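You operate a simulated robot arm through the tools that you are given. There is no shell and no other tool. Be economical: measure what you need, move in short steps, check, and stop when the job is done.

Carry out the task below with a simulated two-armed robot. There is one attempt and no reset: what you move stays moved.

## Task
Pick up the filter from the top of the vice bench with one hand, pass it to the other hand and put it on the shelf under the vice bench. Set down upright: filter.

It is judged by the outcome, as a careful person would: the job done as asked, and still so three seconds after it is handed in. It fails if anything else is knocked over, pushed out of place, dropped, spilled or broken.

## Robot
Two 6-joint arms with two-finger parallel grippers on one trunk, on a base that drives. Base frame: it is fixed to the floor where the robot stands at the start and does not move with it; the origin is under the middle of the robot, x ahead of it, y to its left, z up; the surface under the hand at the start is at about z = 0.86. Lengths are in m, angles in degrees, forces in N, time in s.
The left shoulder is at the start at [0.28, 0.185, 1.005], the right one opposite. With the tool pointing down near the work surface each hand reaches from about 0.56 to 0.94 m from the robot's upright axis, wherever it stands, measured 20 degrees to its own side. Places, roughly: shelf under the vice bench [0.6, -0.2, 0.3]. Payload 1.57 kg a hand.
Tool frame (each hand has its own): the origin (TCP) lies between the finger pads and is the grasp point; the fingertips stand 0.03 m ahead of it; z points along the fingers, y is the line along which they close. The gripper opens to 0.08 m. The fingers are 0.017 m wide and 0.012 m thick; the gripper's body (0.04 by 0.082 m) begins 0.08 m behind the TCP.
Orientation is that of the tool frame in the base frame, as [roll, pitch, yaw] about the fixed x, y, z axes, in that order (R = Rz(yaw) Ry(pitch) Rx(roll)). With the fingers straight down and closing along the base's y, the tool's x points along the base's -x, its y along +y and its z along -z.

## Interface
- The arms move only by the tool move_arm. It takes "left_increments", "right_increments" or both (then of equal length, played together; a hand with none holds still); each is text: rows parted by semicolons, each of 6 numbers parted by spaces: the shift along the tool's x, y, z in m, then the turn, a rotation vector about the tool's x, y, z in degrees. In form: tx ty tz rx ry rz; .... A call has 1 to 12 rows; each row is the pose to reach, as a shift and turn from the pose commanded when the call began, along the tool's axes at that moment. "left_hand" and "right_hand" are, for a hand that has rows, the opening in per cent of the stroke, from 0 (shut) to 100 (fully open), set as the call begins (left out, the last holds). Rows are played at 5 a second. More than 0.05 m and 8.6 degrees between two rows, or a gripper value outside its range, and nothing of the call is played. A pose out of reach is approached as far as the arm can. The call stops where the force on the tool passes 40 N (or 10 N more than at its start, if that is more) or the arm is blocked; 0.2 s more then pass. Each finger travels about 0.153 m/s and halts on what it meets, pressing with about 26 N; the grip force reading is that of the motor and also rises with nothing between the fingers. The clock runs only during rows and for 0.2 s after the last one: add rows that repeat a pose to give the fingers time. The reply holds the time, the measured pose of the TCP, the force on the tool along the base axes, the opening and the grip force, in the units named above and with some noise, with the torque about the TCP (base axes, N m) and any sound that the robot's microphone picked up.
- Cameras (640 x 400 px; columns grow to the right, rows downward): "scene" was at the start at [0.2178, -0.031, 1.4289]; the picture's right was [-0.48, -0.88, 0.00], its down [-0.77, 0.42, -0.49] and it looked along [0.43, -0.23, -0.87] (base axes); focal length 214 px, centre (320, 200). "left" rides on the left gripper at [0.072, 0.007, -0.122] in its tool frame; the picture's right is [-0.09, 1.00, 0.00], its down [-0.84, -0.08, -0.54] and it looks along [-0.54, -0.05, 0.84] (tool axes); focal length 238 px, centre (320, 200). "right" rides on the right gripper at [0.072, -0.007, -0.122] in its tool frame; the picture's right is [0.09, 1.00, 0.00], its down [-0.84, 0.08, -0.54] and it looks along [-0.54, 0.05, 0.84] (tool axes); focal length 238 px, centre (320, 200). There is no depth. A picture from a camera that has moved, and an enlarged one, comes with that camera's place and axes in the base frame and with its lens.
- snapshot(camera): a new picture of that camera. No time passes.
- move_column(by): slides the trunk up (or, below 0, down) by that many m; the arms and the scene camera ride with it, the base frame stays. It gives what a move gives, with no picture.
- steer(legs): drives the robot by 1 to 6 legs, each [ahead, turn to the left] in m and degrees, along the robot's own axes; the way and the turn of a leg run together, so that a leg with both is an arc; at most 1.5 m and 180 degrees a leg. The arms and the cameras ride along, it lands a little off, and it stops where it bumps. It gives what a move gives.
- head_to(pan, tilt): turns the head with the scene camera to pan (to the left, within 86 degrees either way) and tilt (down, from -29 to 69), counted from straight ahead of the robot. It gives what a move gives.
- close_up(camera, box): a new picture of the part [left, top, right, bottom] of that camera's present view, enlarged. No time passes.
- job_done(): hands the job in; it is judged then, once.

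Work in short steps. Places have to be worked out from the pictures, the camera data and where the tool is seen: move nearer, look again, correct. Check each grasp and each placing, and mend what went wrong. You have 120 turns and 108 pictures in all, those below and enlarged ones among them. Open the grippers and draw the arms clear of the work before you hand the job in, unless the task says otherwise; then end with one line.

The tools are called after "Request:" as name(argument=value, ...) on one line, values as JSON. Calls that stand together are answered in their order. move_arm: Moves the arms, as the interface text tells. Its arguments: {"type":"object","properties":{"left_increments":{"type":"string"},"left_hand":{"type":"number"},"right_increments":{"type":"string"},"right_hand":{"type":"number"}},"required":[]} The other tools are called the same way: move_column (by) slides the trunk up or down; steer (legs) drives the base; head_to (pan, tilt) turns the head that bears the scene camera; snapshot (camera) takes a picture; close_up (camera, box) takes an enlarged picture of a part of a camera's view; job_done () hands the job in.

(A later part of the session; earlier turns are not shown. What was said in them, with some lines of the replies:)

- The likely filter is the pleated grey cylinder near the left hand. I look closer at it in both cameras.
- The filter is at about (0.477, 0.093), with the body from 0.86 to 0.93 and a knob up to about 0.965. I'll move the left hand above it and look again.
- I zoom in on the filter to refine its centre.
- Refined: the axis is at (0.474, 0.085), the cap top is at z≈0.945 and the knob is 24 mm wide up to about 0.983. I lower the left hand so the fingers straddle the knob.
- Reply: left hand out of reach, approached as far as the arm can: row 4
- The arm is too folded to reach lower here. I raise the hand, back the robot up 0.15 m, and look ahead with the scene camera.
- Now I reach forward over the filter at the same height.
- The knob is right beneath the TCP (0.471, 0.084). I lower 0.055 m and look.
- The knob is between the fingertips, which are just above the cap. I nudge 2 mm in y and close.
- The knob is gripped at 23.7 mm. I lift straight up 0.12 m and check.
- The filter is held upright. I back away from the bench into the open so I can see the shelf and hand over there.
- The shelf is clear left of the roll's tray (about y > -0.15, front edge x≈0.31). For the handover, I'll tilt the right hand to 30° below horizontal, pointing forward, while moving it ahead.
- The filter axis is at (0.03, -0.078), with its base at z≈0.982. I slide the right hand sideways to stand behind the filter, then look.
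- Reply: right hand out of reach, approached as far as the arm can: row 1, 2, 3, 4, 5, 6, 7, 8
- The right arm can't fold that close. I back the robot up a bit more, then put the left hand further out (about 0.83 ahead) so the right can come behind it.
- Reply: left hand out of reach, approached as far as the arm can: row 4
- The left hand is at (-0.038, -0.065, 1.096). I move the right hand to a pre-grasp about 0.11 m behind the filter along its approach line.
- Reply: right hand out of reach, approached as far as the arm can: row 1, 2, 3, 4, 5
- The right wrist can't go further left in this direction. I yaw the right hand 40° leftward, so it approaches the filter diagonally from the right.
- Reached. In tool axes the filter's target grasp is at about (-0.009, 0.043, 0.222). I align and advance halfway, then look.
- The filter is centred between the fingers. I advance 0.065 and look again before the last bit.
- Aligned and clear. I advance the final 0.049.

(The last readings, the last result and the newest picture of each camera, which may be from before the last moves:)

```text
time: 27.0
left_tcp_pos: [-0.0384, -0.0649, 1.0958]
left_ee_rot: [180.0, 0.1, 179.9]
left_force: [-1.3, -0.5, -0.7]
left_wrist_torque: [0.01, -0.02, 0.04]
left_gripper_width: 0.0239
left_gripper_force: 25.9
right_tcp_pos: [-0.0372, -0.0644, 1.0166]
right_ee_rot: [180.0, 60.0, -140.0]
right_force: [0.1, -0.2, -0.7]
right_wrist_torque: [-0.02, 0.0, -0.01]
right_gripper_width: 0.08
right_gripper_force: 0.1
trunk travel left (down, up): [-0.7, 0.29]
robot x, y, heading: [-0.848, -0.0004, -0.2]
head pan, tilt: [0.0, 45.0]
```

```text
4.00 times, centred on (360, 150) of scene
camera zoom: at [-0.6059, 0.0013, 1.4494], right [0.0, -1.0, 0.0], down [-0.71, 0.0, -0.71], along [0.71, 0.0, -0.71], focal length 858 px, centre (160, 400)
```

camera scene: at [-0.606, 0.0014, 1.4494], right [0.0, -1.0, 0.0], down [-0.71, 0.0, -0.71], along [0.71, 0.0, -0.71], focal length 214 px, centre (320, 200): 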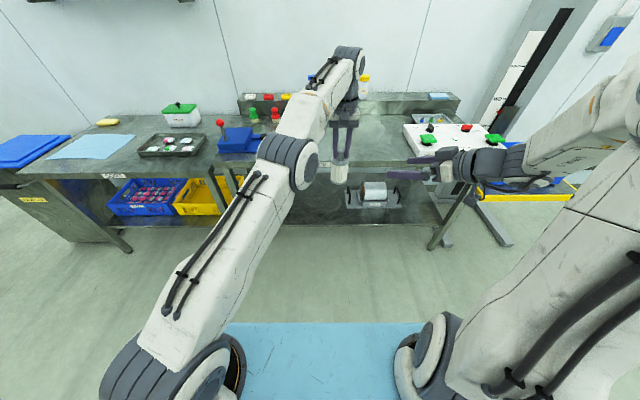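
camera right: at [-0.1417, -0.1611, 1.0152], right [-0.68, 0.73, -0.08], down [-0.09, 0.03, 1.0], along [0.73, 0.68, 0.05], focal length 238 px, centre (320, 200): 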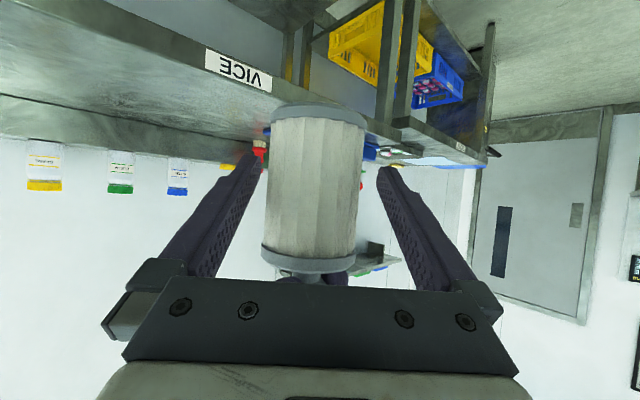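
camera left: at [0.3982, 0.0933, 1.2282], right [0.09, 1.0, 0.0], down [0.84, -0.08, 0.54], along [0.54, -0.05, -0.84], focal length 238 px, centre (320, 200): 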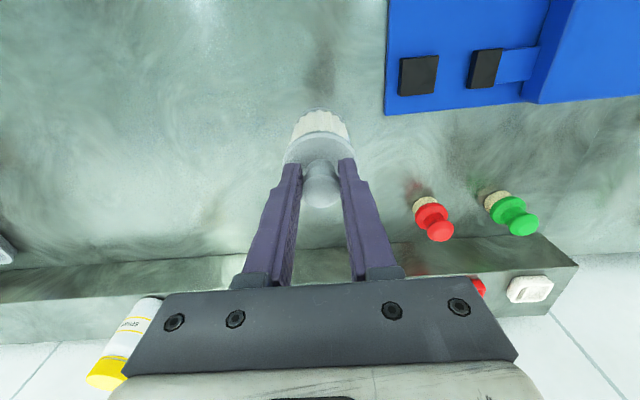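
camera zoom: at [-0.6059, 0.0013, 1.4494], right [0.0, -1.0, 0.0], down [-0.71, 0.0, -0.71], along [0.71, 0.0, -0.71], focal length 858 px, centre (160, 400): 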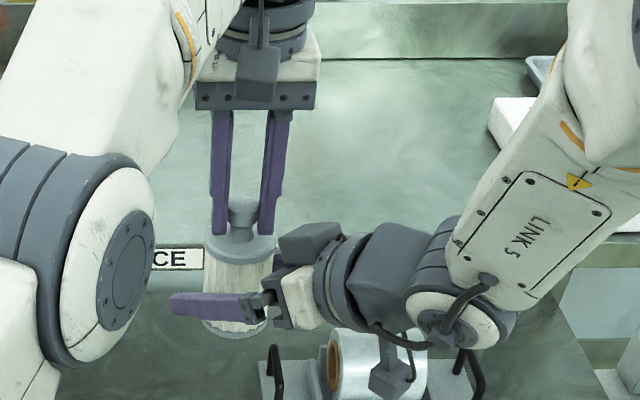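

The filter sits about 2–3 mm to one side of centre between the right fingers. I correct by 2 mm and close the right gripper.

Request:
move_arm(right_increments="0 -0.002 0 0 0 0")

Request:
move_arm(right_increments="0 -0.002 0 0 0 0; 0 -0.002 0 0 0 0; 0 -0.002 0 0 0 0", right_hand=0)

Request:
snapshot(camera="right")

```text
time: 27.4
left_tcp_pos: [-0.0379, -0.0648, 1.0964]
left_ee_rot: [179.9, 0.0, 180.0]
left_force: [-0.6, 0.6, -0.8]
left_wrist_torque: [0.01, -0.01, 0.01]
left_gripper_width: 0.0237
left_gripper_force: 26.0
right_tcp_pos: [-0.0364, -0.0667, 1.0179]
right_ee_rot: [-180.0, 60.0, -140.0]
right_force: [-0.8, 0.7, -0.3]
right_wrist_torque: [-0.04, 0.0, -0.02]
right_gripper_width: 0.0797
right_gripper_force: 0.1
trunk travel left (down, up): [-0.7, 0.29]
robot x, y, heading: [-0.8502, 0.0007, -0.0]
head pan, tilt: [0.0, 45.0]
```

```text
time: 28.2
left_tcp_pos: [-0.0376, -0.0659, 1.0964]
left_ee_rot: [-180.0, 0.0, 179.9]
left_force: [-2.7, -2.3, -0.2]
left_wrist_torque: [-0.06, 0.21, 0.04]
left_gripper_width: 0.0241
left_gripper_force: 26.0
right_tcp_pos: [-0.0352, -0.0696, 1.0181]
right_ee_rot: [180.0, 59.9, -140.2]
right_force: [2.8, 3.3, 0.1]
right_wrist_torque: [-0.12, 0.05, -0.04]
right_gripper_width: 0.0567
right_gripper_force: 26.5
trunk travel left (down, up): [-0.7, 0.29]
robot x, y, heading: [-0.8439, 0.0004, -0.4]
head pan, tilt: [0.0, 45.0]
```

```text
71 pictures are left
camera right: at [-0.1401, -0.1647, 1.0158], right [-0.68, 0.73, -0.08], down [-0.09, 0.03, 1.0], along [0.73, 0.68, 0.05], focal length 238 px, centre (320, 200)
```

right: 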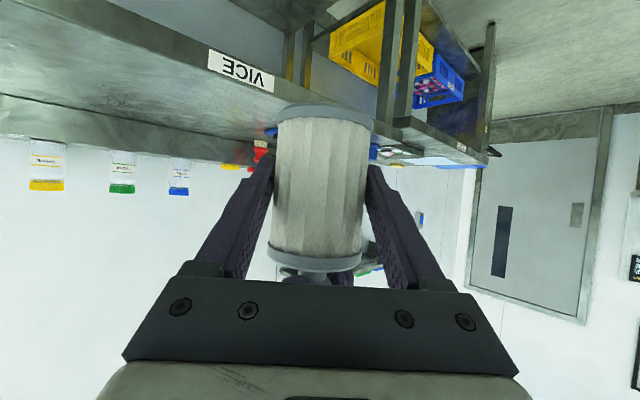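

The right hand holds the body (56.7 mm, 26 N). Now I open the left hand, wait, then lift it straight up.

Request:
move_arm(left_increments="0 0 0 0 0 0; 0 0 0 0 0 0; 0 0 0 0 0 0", left_hand=100)

Request:
move_arm(left_increments="0 0 -0.03 0 0 0; 0 0 -0.06 0 0 0; 0 0 -0.09 0 0 0")

Request:
snapshot(camera="right")

Request:
snapshot(camera="scene")

```text
time: 29.0
left_tcp_pos: [-0.0378, -0.0646, 1.0969]
left_ee_rot: [180.0, 0.0, 180.0]
left_force: [-0.1, -0.4, -0.6]
left_wrist_torque: [-0.02, 0.0, 0.0]
left_gripper_width: 0.0796
left_gripper_force: 0.0
right_tcp_pos: [-0.0357, -0.0673, 1.0184]
right_ee_rot: [-180.0, 59.9, -140.1]
right_force: [0.2, -0.2, 0.4]
right_wrist_torque: [0.01, 0.0, 0.0]
right_gripper_width: 0.0567
right_gripper_force: 26.7
trunk travel left (down, up): [-0.7, 0.29]
robot x, y, heading: [-0.8521, 0.0032, -0.4]
head pan, tilt: [0.0, 45.0]
```

```text
time: 29.8
left_tcp_pos: [-0.0637, -0.0524, 1.1608]
left_ee_rot: [-179.9, 0.1, 180.0]
left_force: [-0.2, -0.3, 0.6]
left_wrist_torque: [0.0, 0.04, 0.03]
left_gripper_width: 0.08
left_gripper_force: 0.1
left hand out of reach, approached as far as the arm can: row 1, 2, 3
right_tcp_pos: [-0.0353, -0.0692, 1.0178]
right_ee_rot: [180.0, 59.9, -140.0]
right_force: [0.4, -0.2, 0.5]
right_wrist_torque: [0.01, 0.02, -0.03]
right_gripper_width: 0.0572
right_gripper_force: 25.9
trunk travel left (down, up): [-0.7, 0.29]
robot x, y, heading: [-0.8477, 0.0029, -0.3]
head pan, tilt: [0.0, 45.0]
```

```text
70 pictures are left
camera right: at [-0.1403, -0.1649, 1.0157], right [-0.67, 0.73, -0.08], down [-0.09, 0.03, 1.0], along [0.73, 0.68, 0.05], focal length 238 px, centre (320, 200)
```

right: 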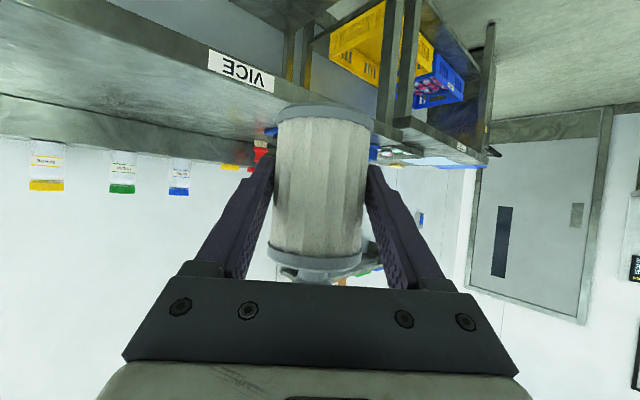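

```text
69 pictures are left
camera scene: at [-0.6058, 0.0014, 1.4494], right [0.0, -1.0, 0.0], down [-0.71, 0.0, -0.71], along [0.71, 0.0, -0.71], focal length 214 px, centre (320, 200)
```

scene: 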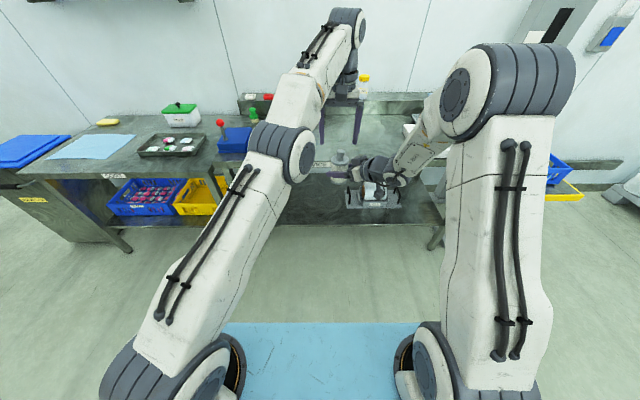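

Handover succeeded: the right holds it and the left is clear above the knob. I draw the left arm away to the left and back.

Request:
move_arm(left_increments="0 0.045 0 0 0 0; 0 0.09 0 0 0 0; 0.02 0.13 0 0 0 0; 0.045 0.17 0 0 0 0; 0.075 0.2 0 0 0 0; 0.11 0.23 0 0 0 0; 0.15 0.25 0 0 0 0; 0.19 0.27 0 0 0 0; 0.22 0.29 0 0 0 0")

Request:
snapshot(camera="scene")

```text
time: 31.8
left_tcp_pos: [-0.2791, 0.2361, 1.1599]
left_ee_rot: [-180.0, 0.0, 179.9]
left_force: [0.3, -0.5, 0.3]
left_wrist_torque: [-0.02, 0.01, -0.01]
left_gripper_width: 0.0801
left_gripper_force: 0.1
right_tcp_pos: [-0.0361, -0.0684, 1.0177]
right_ee_rot: [-180.0, 59.9, -140.1]
right_force: [-0.5, -0.6, -0.4]
right_wrist_torque: [0.04, 0.0, 0.0]
right_gripper_width: 0.0567
right_gripper_force: 25.6
trunk travel left (down, up): [-0.7, 0.29]
robot x, y, heading: [-0.8441, 0.0038, -0.0]
head pan, tilt: [0.0, 45.0]
```

```text
68 pictures are left
camera scene: at [-0.6057, 0.0013, 1.4494], right [0.0, -1.0, 0.0], down [-0.71, 0.0, -0.71], along [0.71, 0.0, -0.71], focal length 214 px, centre (320, 200)
```

scene: 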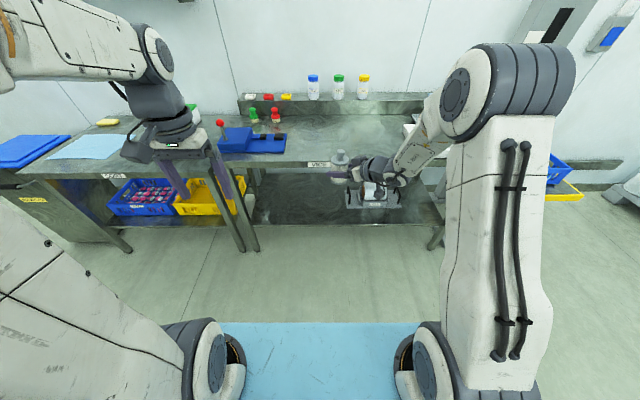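

Now I lower the trunk 0.45 in the open and look at the shelf level.

Request:
move_column(by=-0.45)

Request:
head_to(pan=0, tilt=25)

Request:
snapshot(camera="scene")

Request:
snapshot(camera="right")

```text
refused: -0.45 is not a number from -0.4 to 0.4
```

```text
time: 32.6
left_tcp_pos: [-0.2781, 0.2351, 1.1602]
left_ee_rot: [-180.0, 0.1, 179.9]
left_force: [1.2, 0.1, -0.3]
left_wrist_torque: [-0.01, 0.0, -0.03]
left_gripper_width: 0.08
left_gripper_force: 0.1
right_tcp_pos: [-0.0359, -0.0682, 1.0185]
right_ee_rot: [180.0, 59.9, -139.9]
right_force: [0.5, -0.1, 0.2]
right_wrist_torque: [0.03, -0.02, 0.02]
right_gripper_width: 0.0567
right_gripper_force: 26.1
trunk travel left (down, up): [-0.7, 0.29]
robot x, y, heading: [-0.8474, 0.0027, -0.3]
head pan, tilt: [0.0, 25.0]
```

```text
67 pictures are left
camera scene: at [-0.5951, 0.0014, 1.4799], right [0.0, -1.0, 0.0], down [-0.42, 0.0, -0.91], along [0.91, 0.0, -0.42], focal length 214 px, centre (320, 200)
```

scene: 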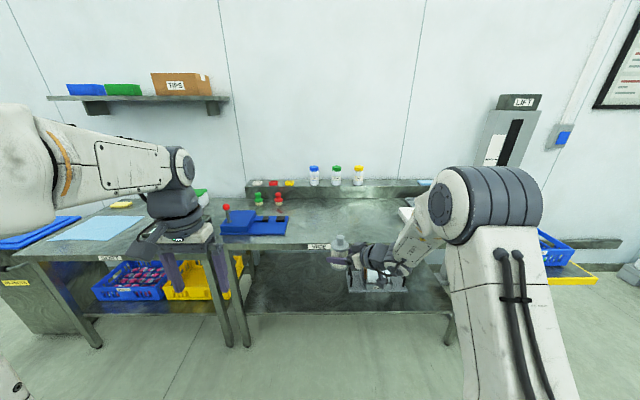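

```text
66 pictures are left
camera right: at [-0.1403, -0.1648, 1.0157], right [-0.68, 0.73, -0.08], down [-0.09, 0.03, 1.0], along [0.73, 0.68, 0.05], focal length 238 px, centre (320, 200)
```

right: 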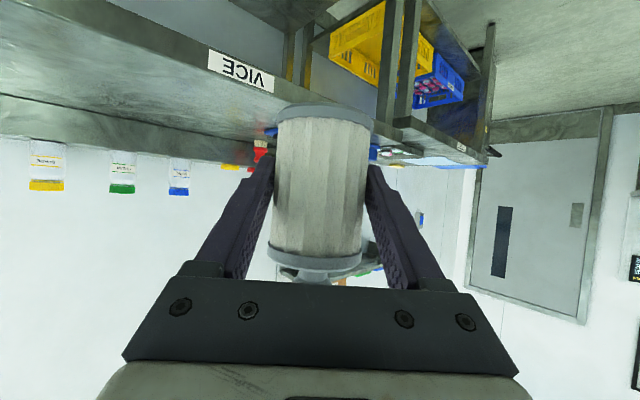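

The column moves at most 0.4 m at a time; I lower 0.4 and look.

Request:
move_column(by=-0.4)

Request:
snapshot(camera="scene")

Request:
snapshot(camera="right")

```text
time: 36.5
left_tcp_pos: [-0.2786, 0.2364, 0.7594]
left_ee_rot: [180.0, 0.0, 179.8]
left_force: [-0.1, -0.4, 0.6]
left_wrist_torque: [-0.02, 0.02, 0.0]
left_gripper_width: 0.0802
left_gripper_force: 0.0
right_tcp_pos: [-0.0356, -0.0688, 0.6185]
right_ee_rot: [-180.0, 60.0, -140.0]
right_force: [0.1, -0.7, -0.3]
right_wrist_torque: [-0.01, 0.01, -0.01]
right_gripper_width: 0.0566
right_gripper_force: 25.9
trunk travel left (down, up): [-0.3, 0.69]
robot x, y, heading: [-0.8488, 0.0005, -0.1]
head pan, tilt: [0.0, 25.0]
```

```text
65 pictures are left
camera scene: at [-0.5951, 0.0014, 1.08], right [0.0, -1.0, 0.0], down [-0.42, 0.0, -0.91], along [0.91, 0.0, -0.42], focal length 214 px, centre (320, 200)
```

scene: 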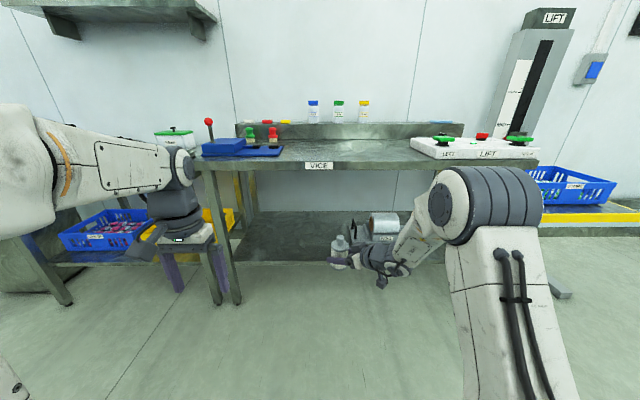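

```text
64 pictures are left
camera right: at [-0.1403, -0.1648, 0.6158], right [-0.68, 0.73, -0.08], down [-0.09, 0.03, 1.0], along [0.73, 0.68, 0.05], focal length 238 px, centre (320, 200)
```

right: 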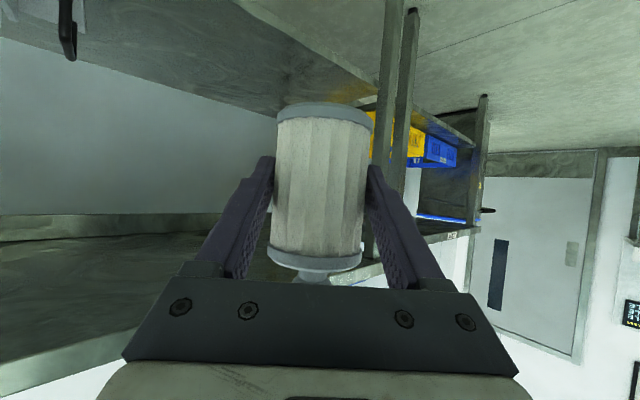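

I zoom in to measure the shelf edge and free area precisely.

Request:
close_up(camera="scene", box=[200, 140, 440, 290])

```text
2.67 times, centred on (320, 215) of scene
camera zoom: at [-0.5951, 0.0014, 1.08], right [0.0, -1.0, 0.0], down [-0.42, 0.0, -0.91], along [0.91, 0.0, -0.42], focal length 572 px, centre (320, 160)
```

zoom: 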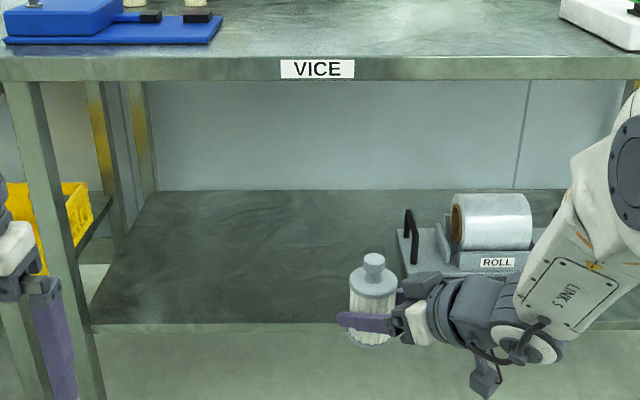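

Triangulated shelf: top z≈0.300, front edge x≈0.309; the roll tray starts at about x 0.51, y < -0.18. I'll set the filter at about (0.42, -0.07). First I tuck the left arm further back, so it stays clear of the bench when I drive in.

Request:
move_arm(left_increments="0.025 0.03 0 0 0 0; 0.05 0.06 0 0 0 0; 0.075 0.09 0 0 0 0; 0.1 0.12 0 0 0 0; 0.125 0.15 0 0 0 0; 0.15 0.18 0 0 0 0; 0.175 0.21 0 0 0 0; 0.2 0.24 0 0 0 0")

Request:
move_column(by=-0.24)

Request:
head_to(pan=-5, tilt=5)

Request:
snapshot(camera="scene")

```text
time: 38.2
left_tcp_pos: [-0.4788, 0.4757, 0.7615]
left_ee_rot: [-180.0, 0.0, 179.9]
left_force: [0.6, -0.5, 1.0]
left_wrist_torque: [-0.01, -0.04, 0.01]
left_gripper_width: 0.08
left_gripper_force: 0.2
right_tcp_pos: [-0.0363, -0.0695, 0.6175]
right_ee_rot: [-180.0, 60.0, -140.1]
right_force: [0.1, 0.4, 0.0]
right_wrist_torque: [-0.04, 0.01, -0.01]
right_gripper_width: 0.0567
right_gripper_force: 26.3
trunk travel left (down, up): [-0.3, 0.69]
robot x, y, heading: [-0.8471, 0.0013, -0.3]
head pan, tilt: [0.0, 25.0]
```

```text
time: 40.8
left_tcp_pos: [-0.4778, 0.4764, 0.522]
left_ee_rot: [-179.9, 0.0, 179.9]
left_force: [0.0, -0.7, -0.8]
left_wrist_torque: [-0.03, 0.03, 0.0]
left_gripper_width: 0.0798
left_gripper_force: 0.1
right_tcp_pos: [-0.0358, -0.0691, 0.3777]
right_ee_rot: [-180.0, 60.0, -140.0]
right_force: [0.3, 0.7, -0.1]
right_wrist_torque: [0.02, 0.0, -0.03]
right_gripper_width: 0.0568
right_gripper_force: 25.9
trunk travel left (down, up): [-0.06, 0.93]
robot x, y, heading: [-0.8453, -0.0021, -0.2]
head pan, tilt: [0.0, 25.0]
```

```text
time: 41.6
left_tcp_pos: [-0.4785, 0.4758, 0.5209]
left_ee_rot: [-180.0, 0.0, 179.9]
left_force: [-0.2, 0.0, -0.4]
left_wrist_torque: [-0.01, -0.04, 0.0]
left_gripper_width: 0.0802
left_gripper_force: 0.2
right_tcp_pos: [-0.0368, -0.0688, 0.3782]
right_ee_rot: [-179.9, 59.9, -140.0]
right_force: [0.6, 0.4, 0.1]
right_wrist_torque: [0.02, 0.01, 0.02]
right_gripper_width: 0.0566
right_gripper_force: 26.2
trunk travel left (down, up): [-0.06, 0.93]
robot x, y, heading: [-0.847, -0.0022, -0.2]
head pan, tilt: [-5.0, 5.0]
```

```text
62 pictures are left
camera scene: at [-0.5958, -0.0066, 0.8724], right [-0.09, -1.0, 0.0], down [-0.09, 0.01, -1.0], along [0.99, -0.09, -0.09], focal length 214 px, centre (320, 200)
```

scene: 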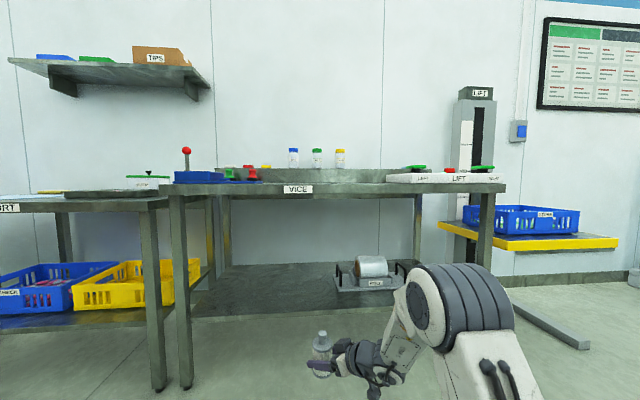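

Elbow top is about z 0.72, below the bench underside (about 0.82), and the filter base at about 0.333 clears the shelf. I drive forward 0.30 and check.

Request:
steer(legs=[[0.3, 0]])

Request:
head_to(pan=-5, tilt=30)

Request:
snapshot(camera="scene")

Request:
snapshot(camera="right")

```text
time: 43.6
left_tcp_pos: [-0.1863, 0.4766, 0.5214]
left_ee_rot: [180.0, -0.1, -179.9]
left_force: [0.1, -0.8, 0.2]
left_wrist_torque: [0.01, -0.02, -0.02]
left_gripper_width: 0.0798
left_gripper_force: 0.0
right_tcp_pos: [0.2595, -0.0654, 0.3784]
right_ee_rot: [-180.0, 59.9, -139.7]
right_force: [0.3, 0.1, -1.1]
right_wrist_torque: [-0.02, 0.0, -0.02]
right_gripper_width: 0.0567
right_gripper_force: 26.1
trunk travel left (down, up): [-0.06, 0.93]
robot x, y, heading: [-0.549, 0.0023, 0.1]
head pan, tilt: [-5.0, 5.0]
```

```text
time: 44.5
left_tcp_pos: [-0.1859, 0.4768, 0.522]
left_ee_rot: [180.0, -0.1, -179.9]
left_force: [-0.6, 0.9, -0.5]
left_wrist_torque: [0.0, 0.02, 0.01]
left_gripper_width: 0.0798
left_gripper_force: 0.0
right_tcp_pos: [0.2599, -0.0656, 0.378]
right_ee_rot: [180.0, 60.0, -139.8]
right_force: [0.5, 0.3, 0.1]
right_wrist_torque: [0.01, -0.03, 0.01]
right_gripper_width: 0.0565
right_gripper_force: 25.8
trunk travel left (down, up): [-0.06, 0.93]
robot x, y, heading: [-0.5513, 0.0029, 0.2]
head pan, tilt: [-5.0, 30.0]
```

```text
61 pictures are left
camera scene: at [-0.3024, -0.006, 0.8321], right [-0.09, -1.0, 0.0], down [-0.5, 0.04, -0.87], along [0.86, -0.08, -0.5], focal length 214 px, centre (320, 200)
```

scene: 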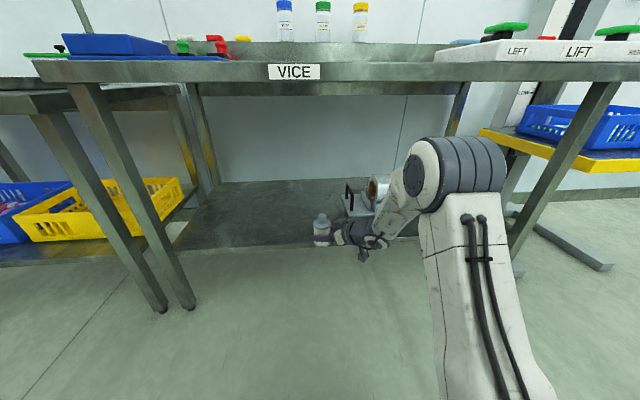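

```text
60 pictures are left
camera right: at [0.1549, -0.1627, 0.3757], right [-0.68, 0.73, -0.08], down [-0.09, 0.03, 1.0], along [0.73, 0.68, 0.05], focal length 238 px, centre (320, 200)
```

right: 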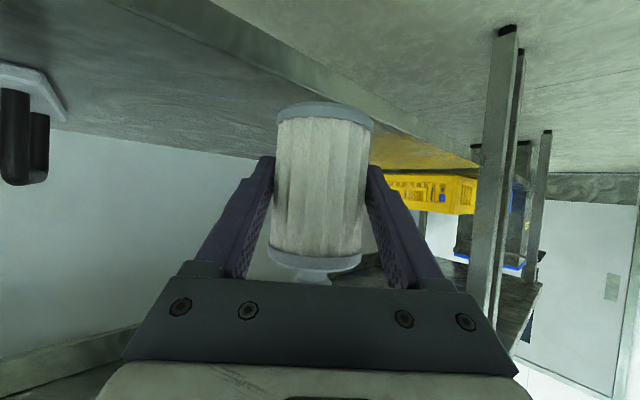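

Everything is clear and the shelf edge fits x≈0.305, z 0.30. I drive another 0.16.

Request:
steer(legs=[[0.16, 0]])

Request:
snapshot(camera="scene")

Request:
snapshot(camera="right")

```text
time: 45.9
left_tcp_pos: [-0.0192, 0.4753, 0.5199]
left_ee_rot: [180.0, 0.0, 179.8]
left_force: [0.2, 0.8, -0.1]
left_wrist_torque: [-0.05, -0.02, 0.01]
left_gripper_width: 0.0798
left_gripper_force: 0.1
right_tcp_pos: [0.4229, -0.0715, 0.377]
right_ee_rot: [180.0, 60.0, -140.2]
right_force: [1.2, 0.8, 0.0]
right_wrist_torque: [-0.03, 0.0, 0.02]
right_gripper_width: 0.0569
right_gripper_force: 25.6
trunk travel left (down, up): [-0.06, 0.93]
robot x, y, heading: [-0.3889, 0.0023, -0.3]
head pan, tilt: [-5.0, 30.0]
```

```text
59 pictures are left
camera scene: at [-0.1381, -0.008, 0.832], right [-0.09, -1.0, 0.0], down [-0.5, 0.05, -0.87], along [0.86, -0.08, -0.5], focal length 214 px, centre (320, 200)
```

scene: 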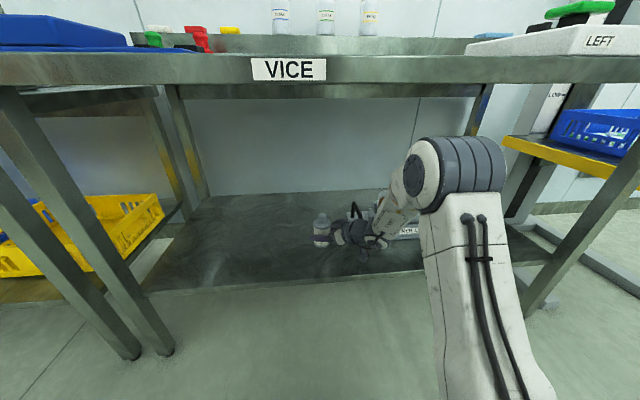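

```text
58 pictures are left
camera right: at [0.3183, -0.1675, 0.3757], right [-0.67, 0.74, -0.08], down [-0.09, 0.03, 1.0], along [0.73, 0.68, 0.05], focal length 238 px, centre (320, 200)
```

right: 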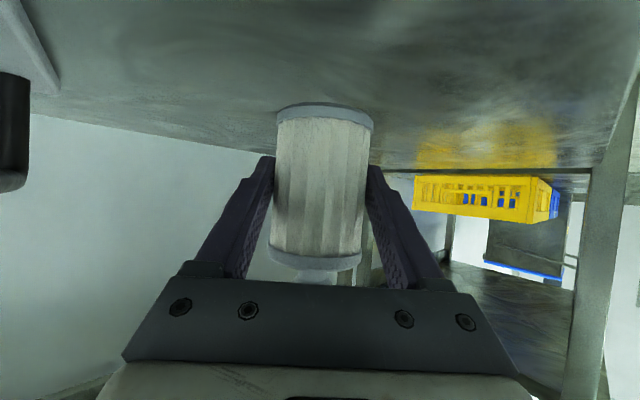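

The filter is above the shelf. I check closely around the hand and tray before lowering.

Request:
close_up(camera="scene", box=[280, 180, 440, 280])

```text
4.00 times, centred on (360, 230) of scene
camera zoom: at [-0.1381, -0.008, 0.832], right [-0.09, -1.0, 0.0], down [-0.5, 0.05, -0.87], along [0.86, -0.08, -0.5], focal length 858 px, centre (160, 80)
```

zoom: 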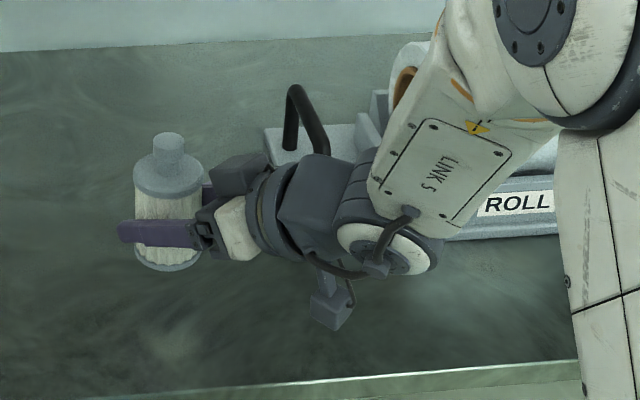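

The tray stays well clear behind and right of the wrist. I lower 0.026 with the column, then feel for contact with the arm.

Request:
move_column(by=-0.026)

Request:
close_up(camera="scene", box=[280, 180, 440, 280])

Request:
snapshot(camera="right")

```text
time: 46.6
left_tcp_pos: [-0.0189, 0.4735, 0.4954]
left_ee_rot: [-180.0, 0.0, 179.8]
left_force: [-0.7, 0.0, -0.5]
left_wrist_torque: [0.04, -0.01, 0.01]
left_gripper_width: 0.08
left_gripper_force: 0.0
right_tcp_pos: [0.4238, -0.0703, 0.3514]
right_ee_rot: [179.9, 59.8, -140.2]
right_force: [0.8, -1.0, -0.7]
right_wrist_torque: [0.01, 0.01, -0.02]
right_gripper_width: 0.0566
right_gripper_force: 25.7
trunk travel left (down, up): [-0.034, 0.956]
robot x, y, heading: [-0.3852, 0.0008, -0.2]
head pan, tilt: [-5.0, 30.0]
```

```text
4.00 times, centred on (360, 230) of scene
camera zoom: at [-0.1381, -0.008, 0.806], right [-0.09, -1.0, 0.0], down [-0.5, 0.05, -0.87], along [0.86, -0.08, -0.5], focal length 858 px, centre (160, 80)
```

zoom: 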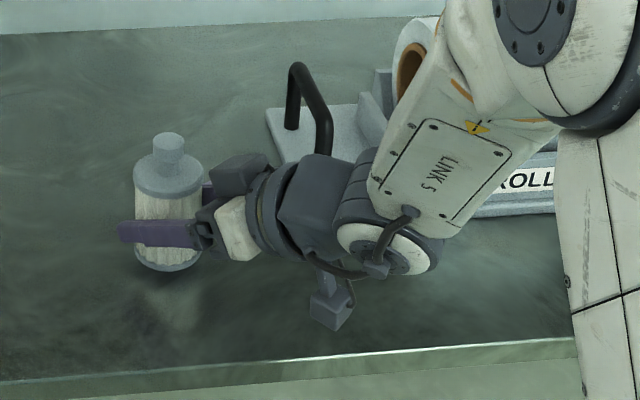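

```text
55 pictures are left
camera right: at [0.3183, -0.1675, 0.3497], right [-0.67, 0.74, -0.08], down [-0.09, 0.03, 1.0], along [0.73, 0.68, 0.05], focal length 238 px, centre (320, 200)
```

right: 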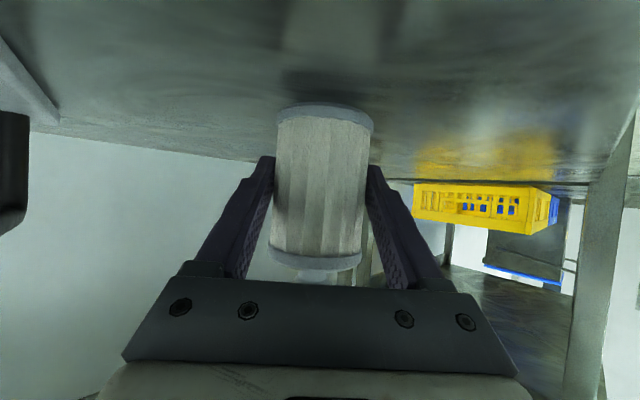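

The shadow shows the base about 5 mm up. I lower with the arm in 1.5 mm steps, watching the force.

Request:
move_arm(right_increments="0.0013 0 0.0008 0 0 0; 0.0026 0 0.0015 0 0 0; 0.0035 0 0.002 0 0 0")

```text
time: 47.4
left_tcp_pos: [-0.0185, 0.4738, 0.4949]
left_ee_rot: [179.9, 0.0, 179.8]
left_force: [-0.5, 0.2, 0.8]
left_wrist_torque: [-0.01, -0.01, 0.02]
left_gripper_width: 0.08
left_gripper_force: 0.1
right_tcp_pos: [0.4227, -0.0716, 0.3481]
right_ee_rot: [-180.0, 59.9, -140.1]
right_force: [-0.3, -0.2, 0.8]
right_wrist_torque: [0.04, 0.0, 0.04]
right_gripper_width: 0.0567
right_gripper_force: 25.5
trunk travel left (down, up): [-0.034, 0.956]
robot x, y, heading: [-0.3886, 0.0017, -0.5]
head pan, tilt: [-5.0, 30.0]
```

No contact yet; I go on 3 mm more.

Request:
move_arm(right_increments="0.0009 0 0.0005 0 0 0; 0.0017 0 0.001 0 0 0; 0.0026 0 0.0015 0 0 0")

Request:
snapshot(camera="right")

```text
time: 48.2
left_tcp_pos: [-0.0181, 0.4736, 0.4964]
left_ee_rot: [180.0, 0.0, 179.8]
left_force: [-0.7, -0.4, -0.1]
left_wrist_torque: [0.01, 0.01, 0.04]
left_gripper_width: 0.0799
left_gripper_force: 0.1
right_tcp_pos: [0.4227, -0.071, 0.3454]
right_ee_rot: [-179.9, 60.0, -140.2]
right_force: [0.1, 0.6, 0.1]
right_wrist_torque: [0.0, 0.01, 0.03]
right_gripper_width: 0.0567
right_gripper_force: 25.6
trunk travel left (down, up): [-0.034, 0.956]
robot x, y, heading: [-0.3852, 0.0004, -0.2]
head pan, tilt: [-5.0, 30.0]
```

```text
54 pictures are left
camera right: at [0.3183, -0.1673, 0.3428], right [-0.67, 0.74, -0.08], down [-0.09, 0.03, 1.0], along [0.73, 0.68, 0.05], focal length 238 px, centre (320, 200)
```

right: 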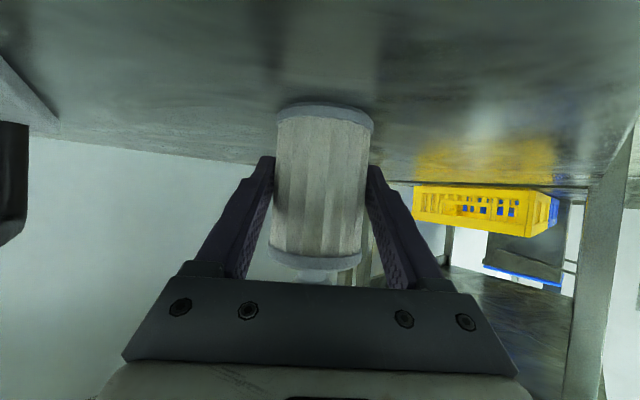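

Near contact now. I continue in 1 mm steps until the force rises.

Request:
move_arm(right_increments="0.0009 0 0.0005 0 0 0; 0.0017 0 0.001 0 0 0")

Request:
move_arm(right_increments="0.0009 0 0.0005 0 0 0; 0.0009 0 0.0005 0 0 0")

```text
time: 48.8
left_tcp_pos: [-0.0188, 0.4738, 0.4961]
left_ee_rot: [180.0, 0.1, 179.8]
left_force: [0.1, 0.1, 0.3]
left_wrist_torque: [-0.01, 0.02, -0.02]
left_gripper_width: 0.08
left_gripper_force: 0.0
right_tcp_pos: [0.4247, -0.072, 0.3447]
right_ee_rot: [-180.0, 60.2, -140.1]
right_force: [-3.8, 2.1, 11.3]
right_wrist_torque: [-0.12, 0.3, -0.05]
right_gripper_width: 0.0565
right_gripper_force: 26.4
trunk travel left (down, up): [-0.034, 0.956]
robot x, y, heading: [-0.3888, -0.0003, -0.3]
head pan, tilt: [-5.0, 30.0]
```

```text
time: 49.4
left_tcp_pos: [-0.018, 0.4732, 0.495]
left_ee_rot: [180.0, 0.0, 179.8]
left_force: [0.4, 0.1, 0.0]
left_wrist_torque: [-0.04, -0.02, 0.0]
left_gripper_width: 0.0799
left_gripper_force: 0.0
right_tcp_pos: [0.4245, -0.0718, 0.3437]
right_ee_rot: [-179.8, 60.2, -140.0]
right_force: [-2.3, 5.2, 17.8]
right_wrist_torque: [0.22, -0.08, 0.02]
right_gripper_width: 0.057
right_gripper_force: 26.0
trunk travel left (down, up): [-0.034, 0.956]
robot x, y, heading: [-0.3838, 0.0004, -0.3]
head pan, tilt: [-5.0, 30.0]
```

Contact (18 N upward). I ease up 1.3 mm to remove the preload, then open.

Request:
move_arm(right_increments="-0.0013 0 -0.0007 0 0 0; -0.0013 0 -0.0007 0 0 0")

Request:
move_arm(right_increments="0 0 0 0 0 0; 0 0 0 0 0 0; 0 0 0 0 0 0; 0 0 0 0 0 0", right_hand=100)

Request:
snapshot(camera="right")

Request:
close_up(camera="scene", box=[280, 180, 440, 280])

```text
time: 50.0
left_tcp_pos: [-0.019, 0.4746, 0.4953]
left_ee_rot: [-179.9, 0.0, 179.8]
left_force: [0.0, -0.2, 0.3]
left_wrist_torque: [0.02, 0.02, -0.02]
left_gripper_width: 0.0797
left_gripper_force: 0.0
right_tcp_pos: [0.4233, -0.0717, 0.3426]
right_ee_rot: [-180.0, 60.0, -140.2]
right_force: [4.2, 2.3, 11.7]
right_wrist_torque: [0.4, -0.42, -0.04]
right_gripper_width: 0.0565
right_gripper_force: 26.6
trunk travel left (down, up): [-0.034, 0.956]
robot x, y, heading: [-0.3901, -0.0003, -0.2]
head pan, tilt: [-5.0, 30.0]
```

```text
time: 51.0
left_tcp_pos: [-0.0185, 0.4728, 0.4951]
left_ee_rot: [-179.9, 0.0, 179.9]
left_force: [1.0, 0.2, -0.7]
left_wrist_torque: [0.03, 0.01, 0.0]
left_gripper_width: 0.08
left_gripper_force: 0.0
right_tcp_pos: [0.4222, -0.0726, 0.342]
right_ee_rot: [-180.0, 59.9, -140.2]
right_force: [-0.3, -1.2, -0.6]
right_wrist_torque: [-0.01, -0.02, -0.01]
right_gripper_width: 0.08
right_gripper_force: 0.1
trunk travel left (down, up): [-0.034, 0.956]
robot x, y, heading: [-0.3841, 0.0001, -0.4]
head pan, tilt: [-5.0, 30.0]
```

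```text
53 pictures are left
camera right: at [0.3181, -0.168, 0.3406], right [-0.67, 0.74, -0.08], down [-0.09, 0.03, 1.0], along [0.73, 0.68, 0.05], focal length 238 px, centre (320, 200)
```

right: 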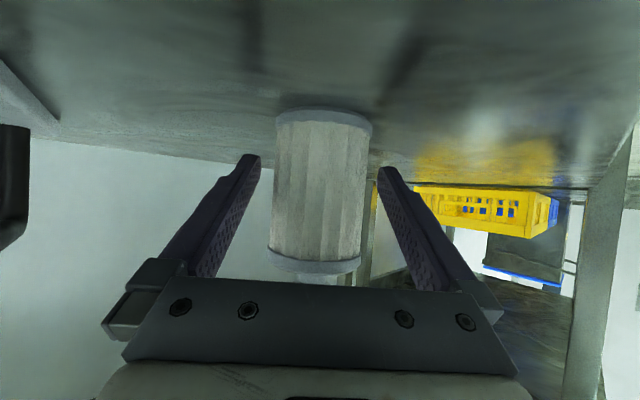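

```text
4.00 times, centred on (360, 230) of scene
camera zoom: at [-0.1381, -0.008, 0.806], right [-0.09, -1.0, 0.0], down [-0.5, 0.05, -0.87], along [0.86, -0.08, -0.5], focal length 858 px, centre (160, 80)
```

zoom: 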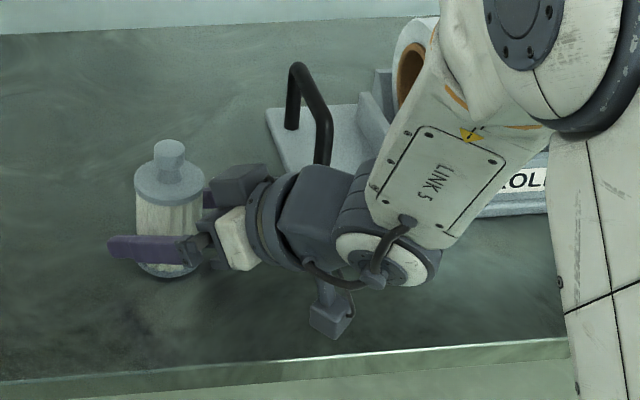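

The filter stands free and upright, centred between the open fingers. I withdraw the right hand straight back along its axis.

Request:
move_arm(right_increments="0 0 -0.025 0 0 0; 0 0 -0.05 0 0 0; 0 0 -0.075 0 0 0; 0 0 -0.1 0 0 0; 0 0 -0.125 0 0 0")

Request:
snapshot(camera="right")

Request:
snapshot(camera="scene")

```text
time: 52.2
left_tcp_pos: [-0.0188, 0.4737, 0.4955]
left_ee_rot: [-180.0, 0.0, 179.8]
left_force: [-0.1, -0.9, 0.0]
left_wrist_torque: [0.02, -0.03, 0.03]
left_gripper_width: 0.0799
left_gripper_force: 0.0
right_tcp_pos: [0.3378, -0.1383, 0.4058]
right_ee_rot: [180.0, 59.9, -140.1]
right_force: [-0.3, -0.1, 0.1]
right_wrist_torque: [-0.03, 0.0, 0.02]
right_gripper_width: 0.0801
right_gripper_force: 0.1
trunk travel left (down, up): [-0.034, 0.956]
robot x, y, heading: [-0.3908, 0.0005, -0.2]
head pan, tilt: [-5.0, 30.0]
```

```text
51 pictures are left
camera right: at [0.2328, -0.2347, 0.4044], right [-0.67, 0.73, -0.08], down [-0.09, 0.03, 1.0], along [0.73, 0.68, 0.05], focal length 238 px, centre (320, 200)
```

right: 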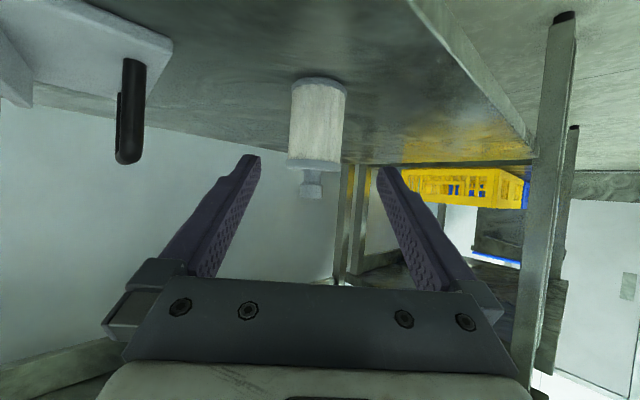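

```text
50 pictures are left
camera scene: at [-0.1381, -0.008, 0.806], right [-0.09, -1.0, 0.0], down [-0.5, 0.05, -0.87], along [0.86, -0.08, -0.5], focal length 214 px, centre (320, 200)
```

scene: 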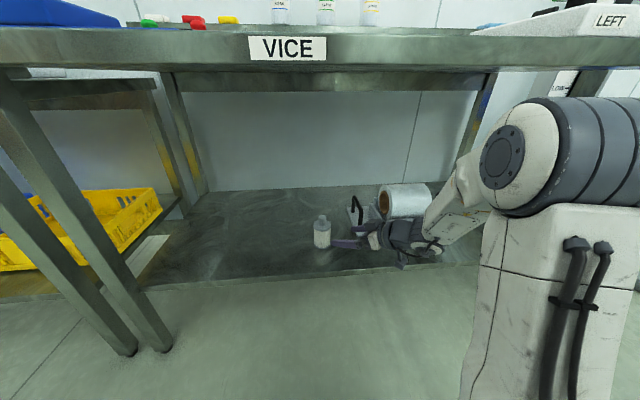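

The filter stands upright and the fingers are clear. I drive straight back 0.45 and check it from outside.

Request:
steer(legs=[[-0.45, 0]])

Request:
snapshot(camera="scene")

Request:
close_up(camera="scene", box=[240, 120, 400, 220])

```text
time: 55.0
left_tcp_pos: [-0.4689, 0.4766, 0.4958]
left_ee_rot: [-180.0, 0.0, 179.8]
left_force: [0.1, -0.6, 0.7]
left_wrist_torque: [0.02, 0.03, -0.01]
left_gripper_width: 0.0799
left_gripper_force: 0.1
right_tcp_pos: [-0.1129, -0.137, 0.406]
right_ee_rot: [-180.0, 59.9, -140.1]
right_force: [-0.5, 0.2, 0.2]
right_wrist_torque: [-0.02, 0.01, 0.0]
right_gripper_width: 0.0801
right_gripper_force: 0.1
trunk travel left (down, up): [-0.034, 0.956]
robot x, y, heading: [-0.8372, 0.0026, -0.3]
head pan, tilt: [-5.0, 30.0]
```

```text
49 pictures are left
camera scene: at [-0.5887, -0.0053, 0.806], right [-0.09, -1.0, 0.0], down [-0.5, 0.05, -0.87], along [0.86, -0.08, -0.5], focal length 214 px, centre (320, 200)
```

scene: 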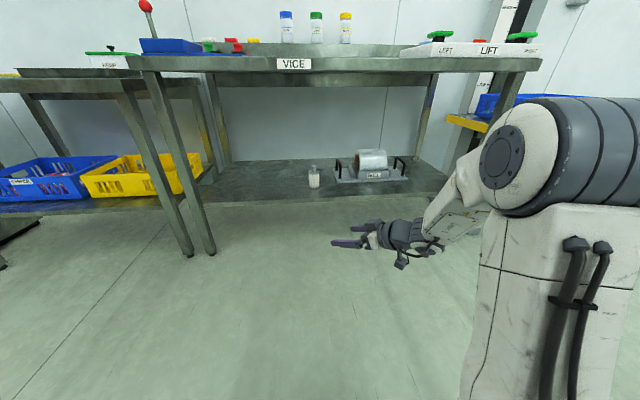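

```text
4.00 times, centred on (320, 170) of scene
camera zoom: at [-0.5887, -0.0053, 0.806], right [-0.09, -1.0, 0.0], down [-0.5, 0.05, -0.87], along [0.86, -0.08, -0.5], focal length 858 px, centre (320, 320)
```

zoom: 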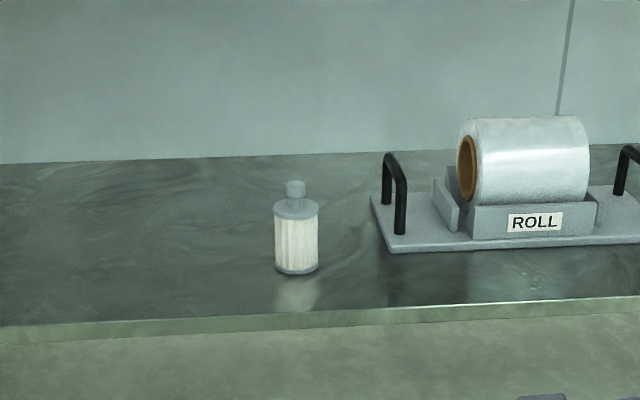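

The filter stands upright on the shelf, nothing else has moved, both grippers are open and the arms are clear. I hand the job in.

Request:
job_done()

```text
The job is handed in.
```

The left hand picked up the filter and passed it to the right, which set it upright on the shelf under the vice bench; nothing else I could see was disturbed, and both arms are clear.
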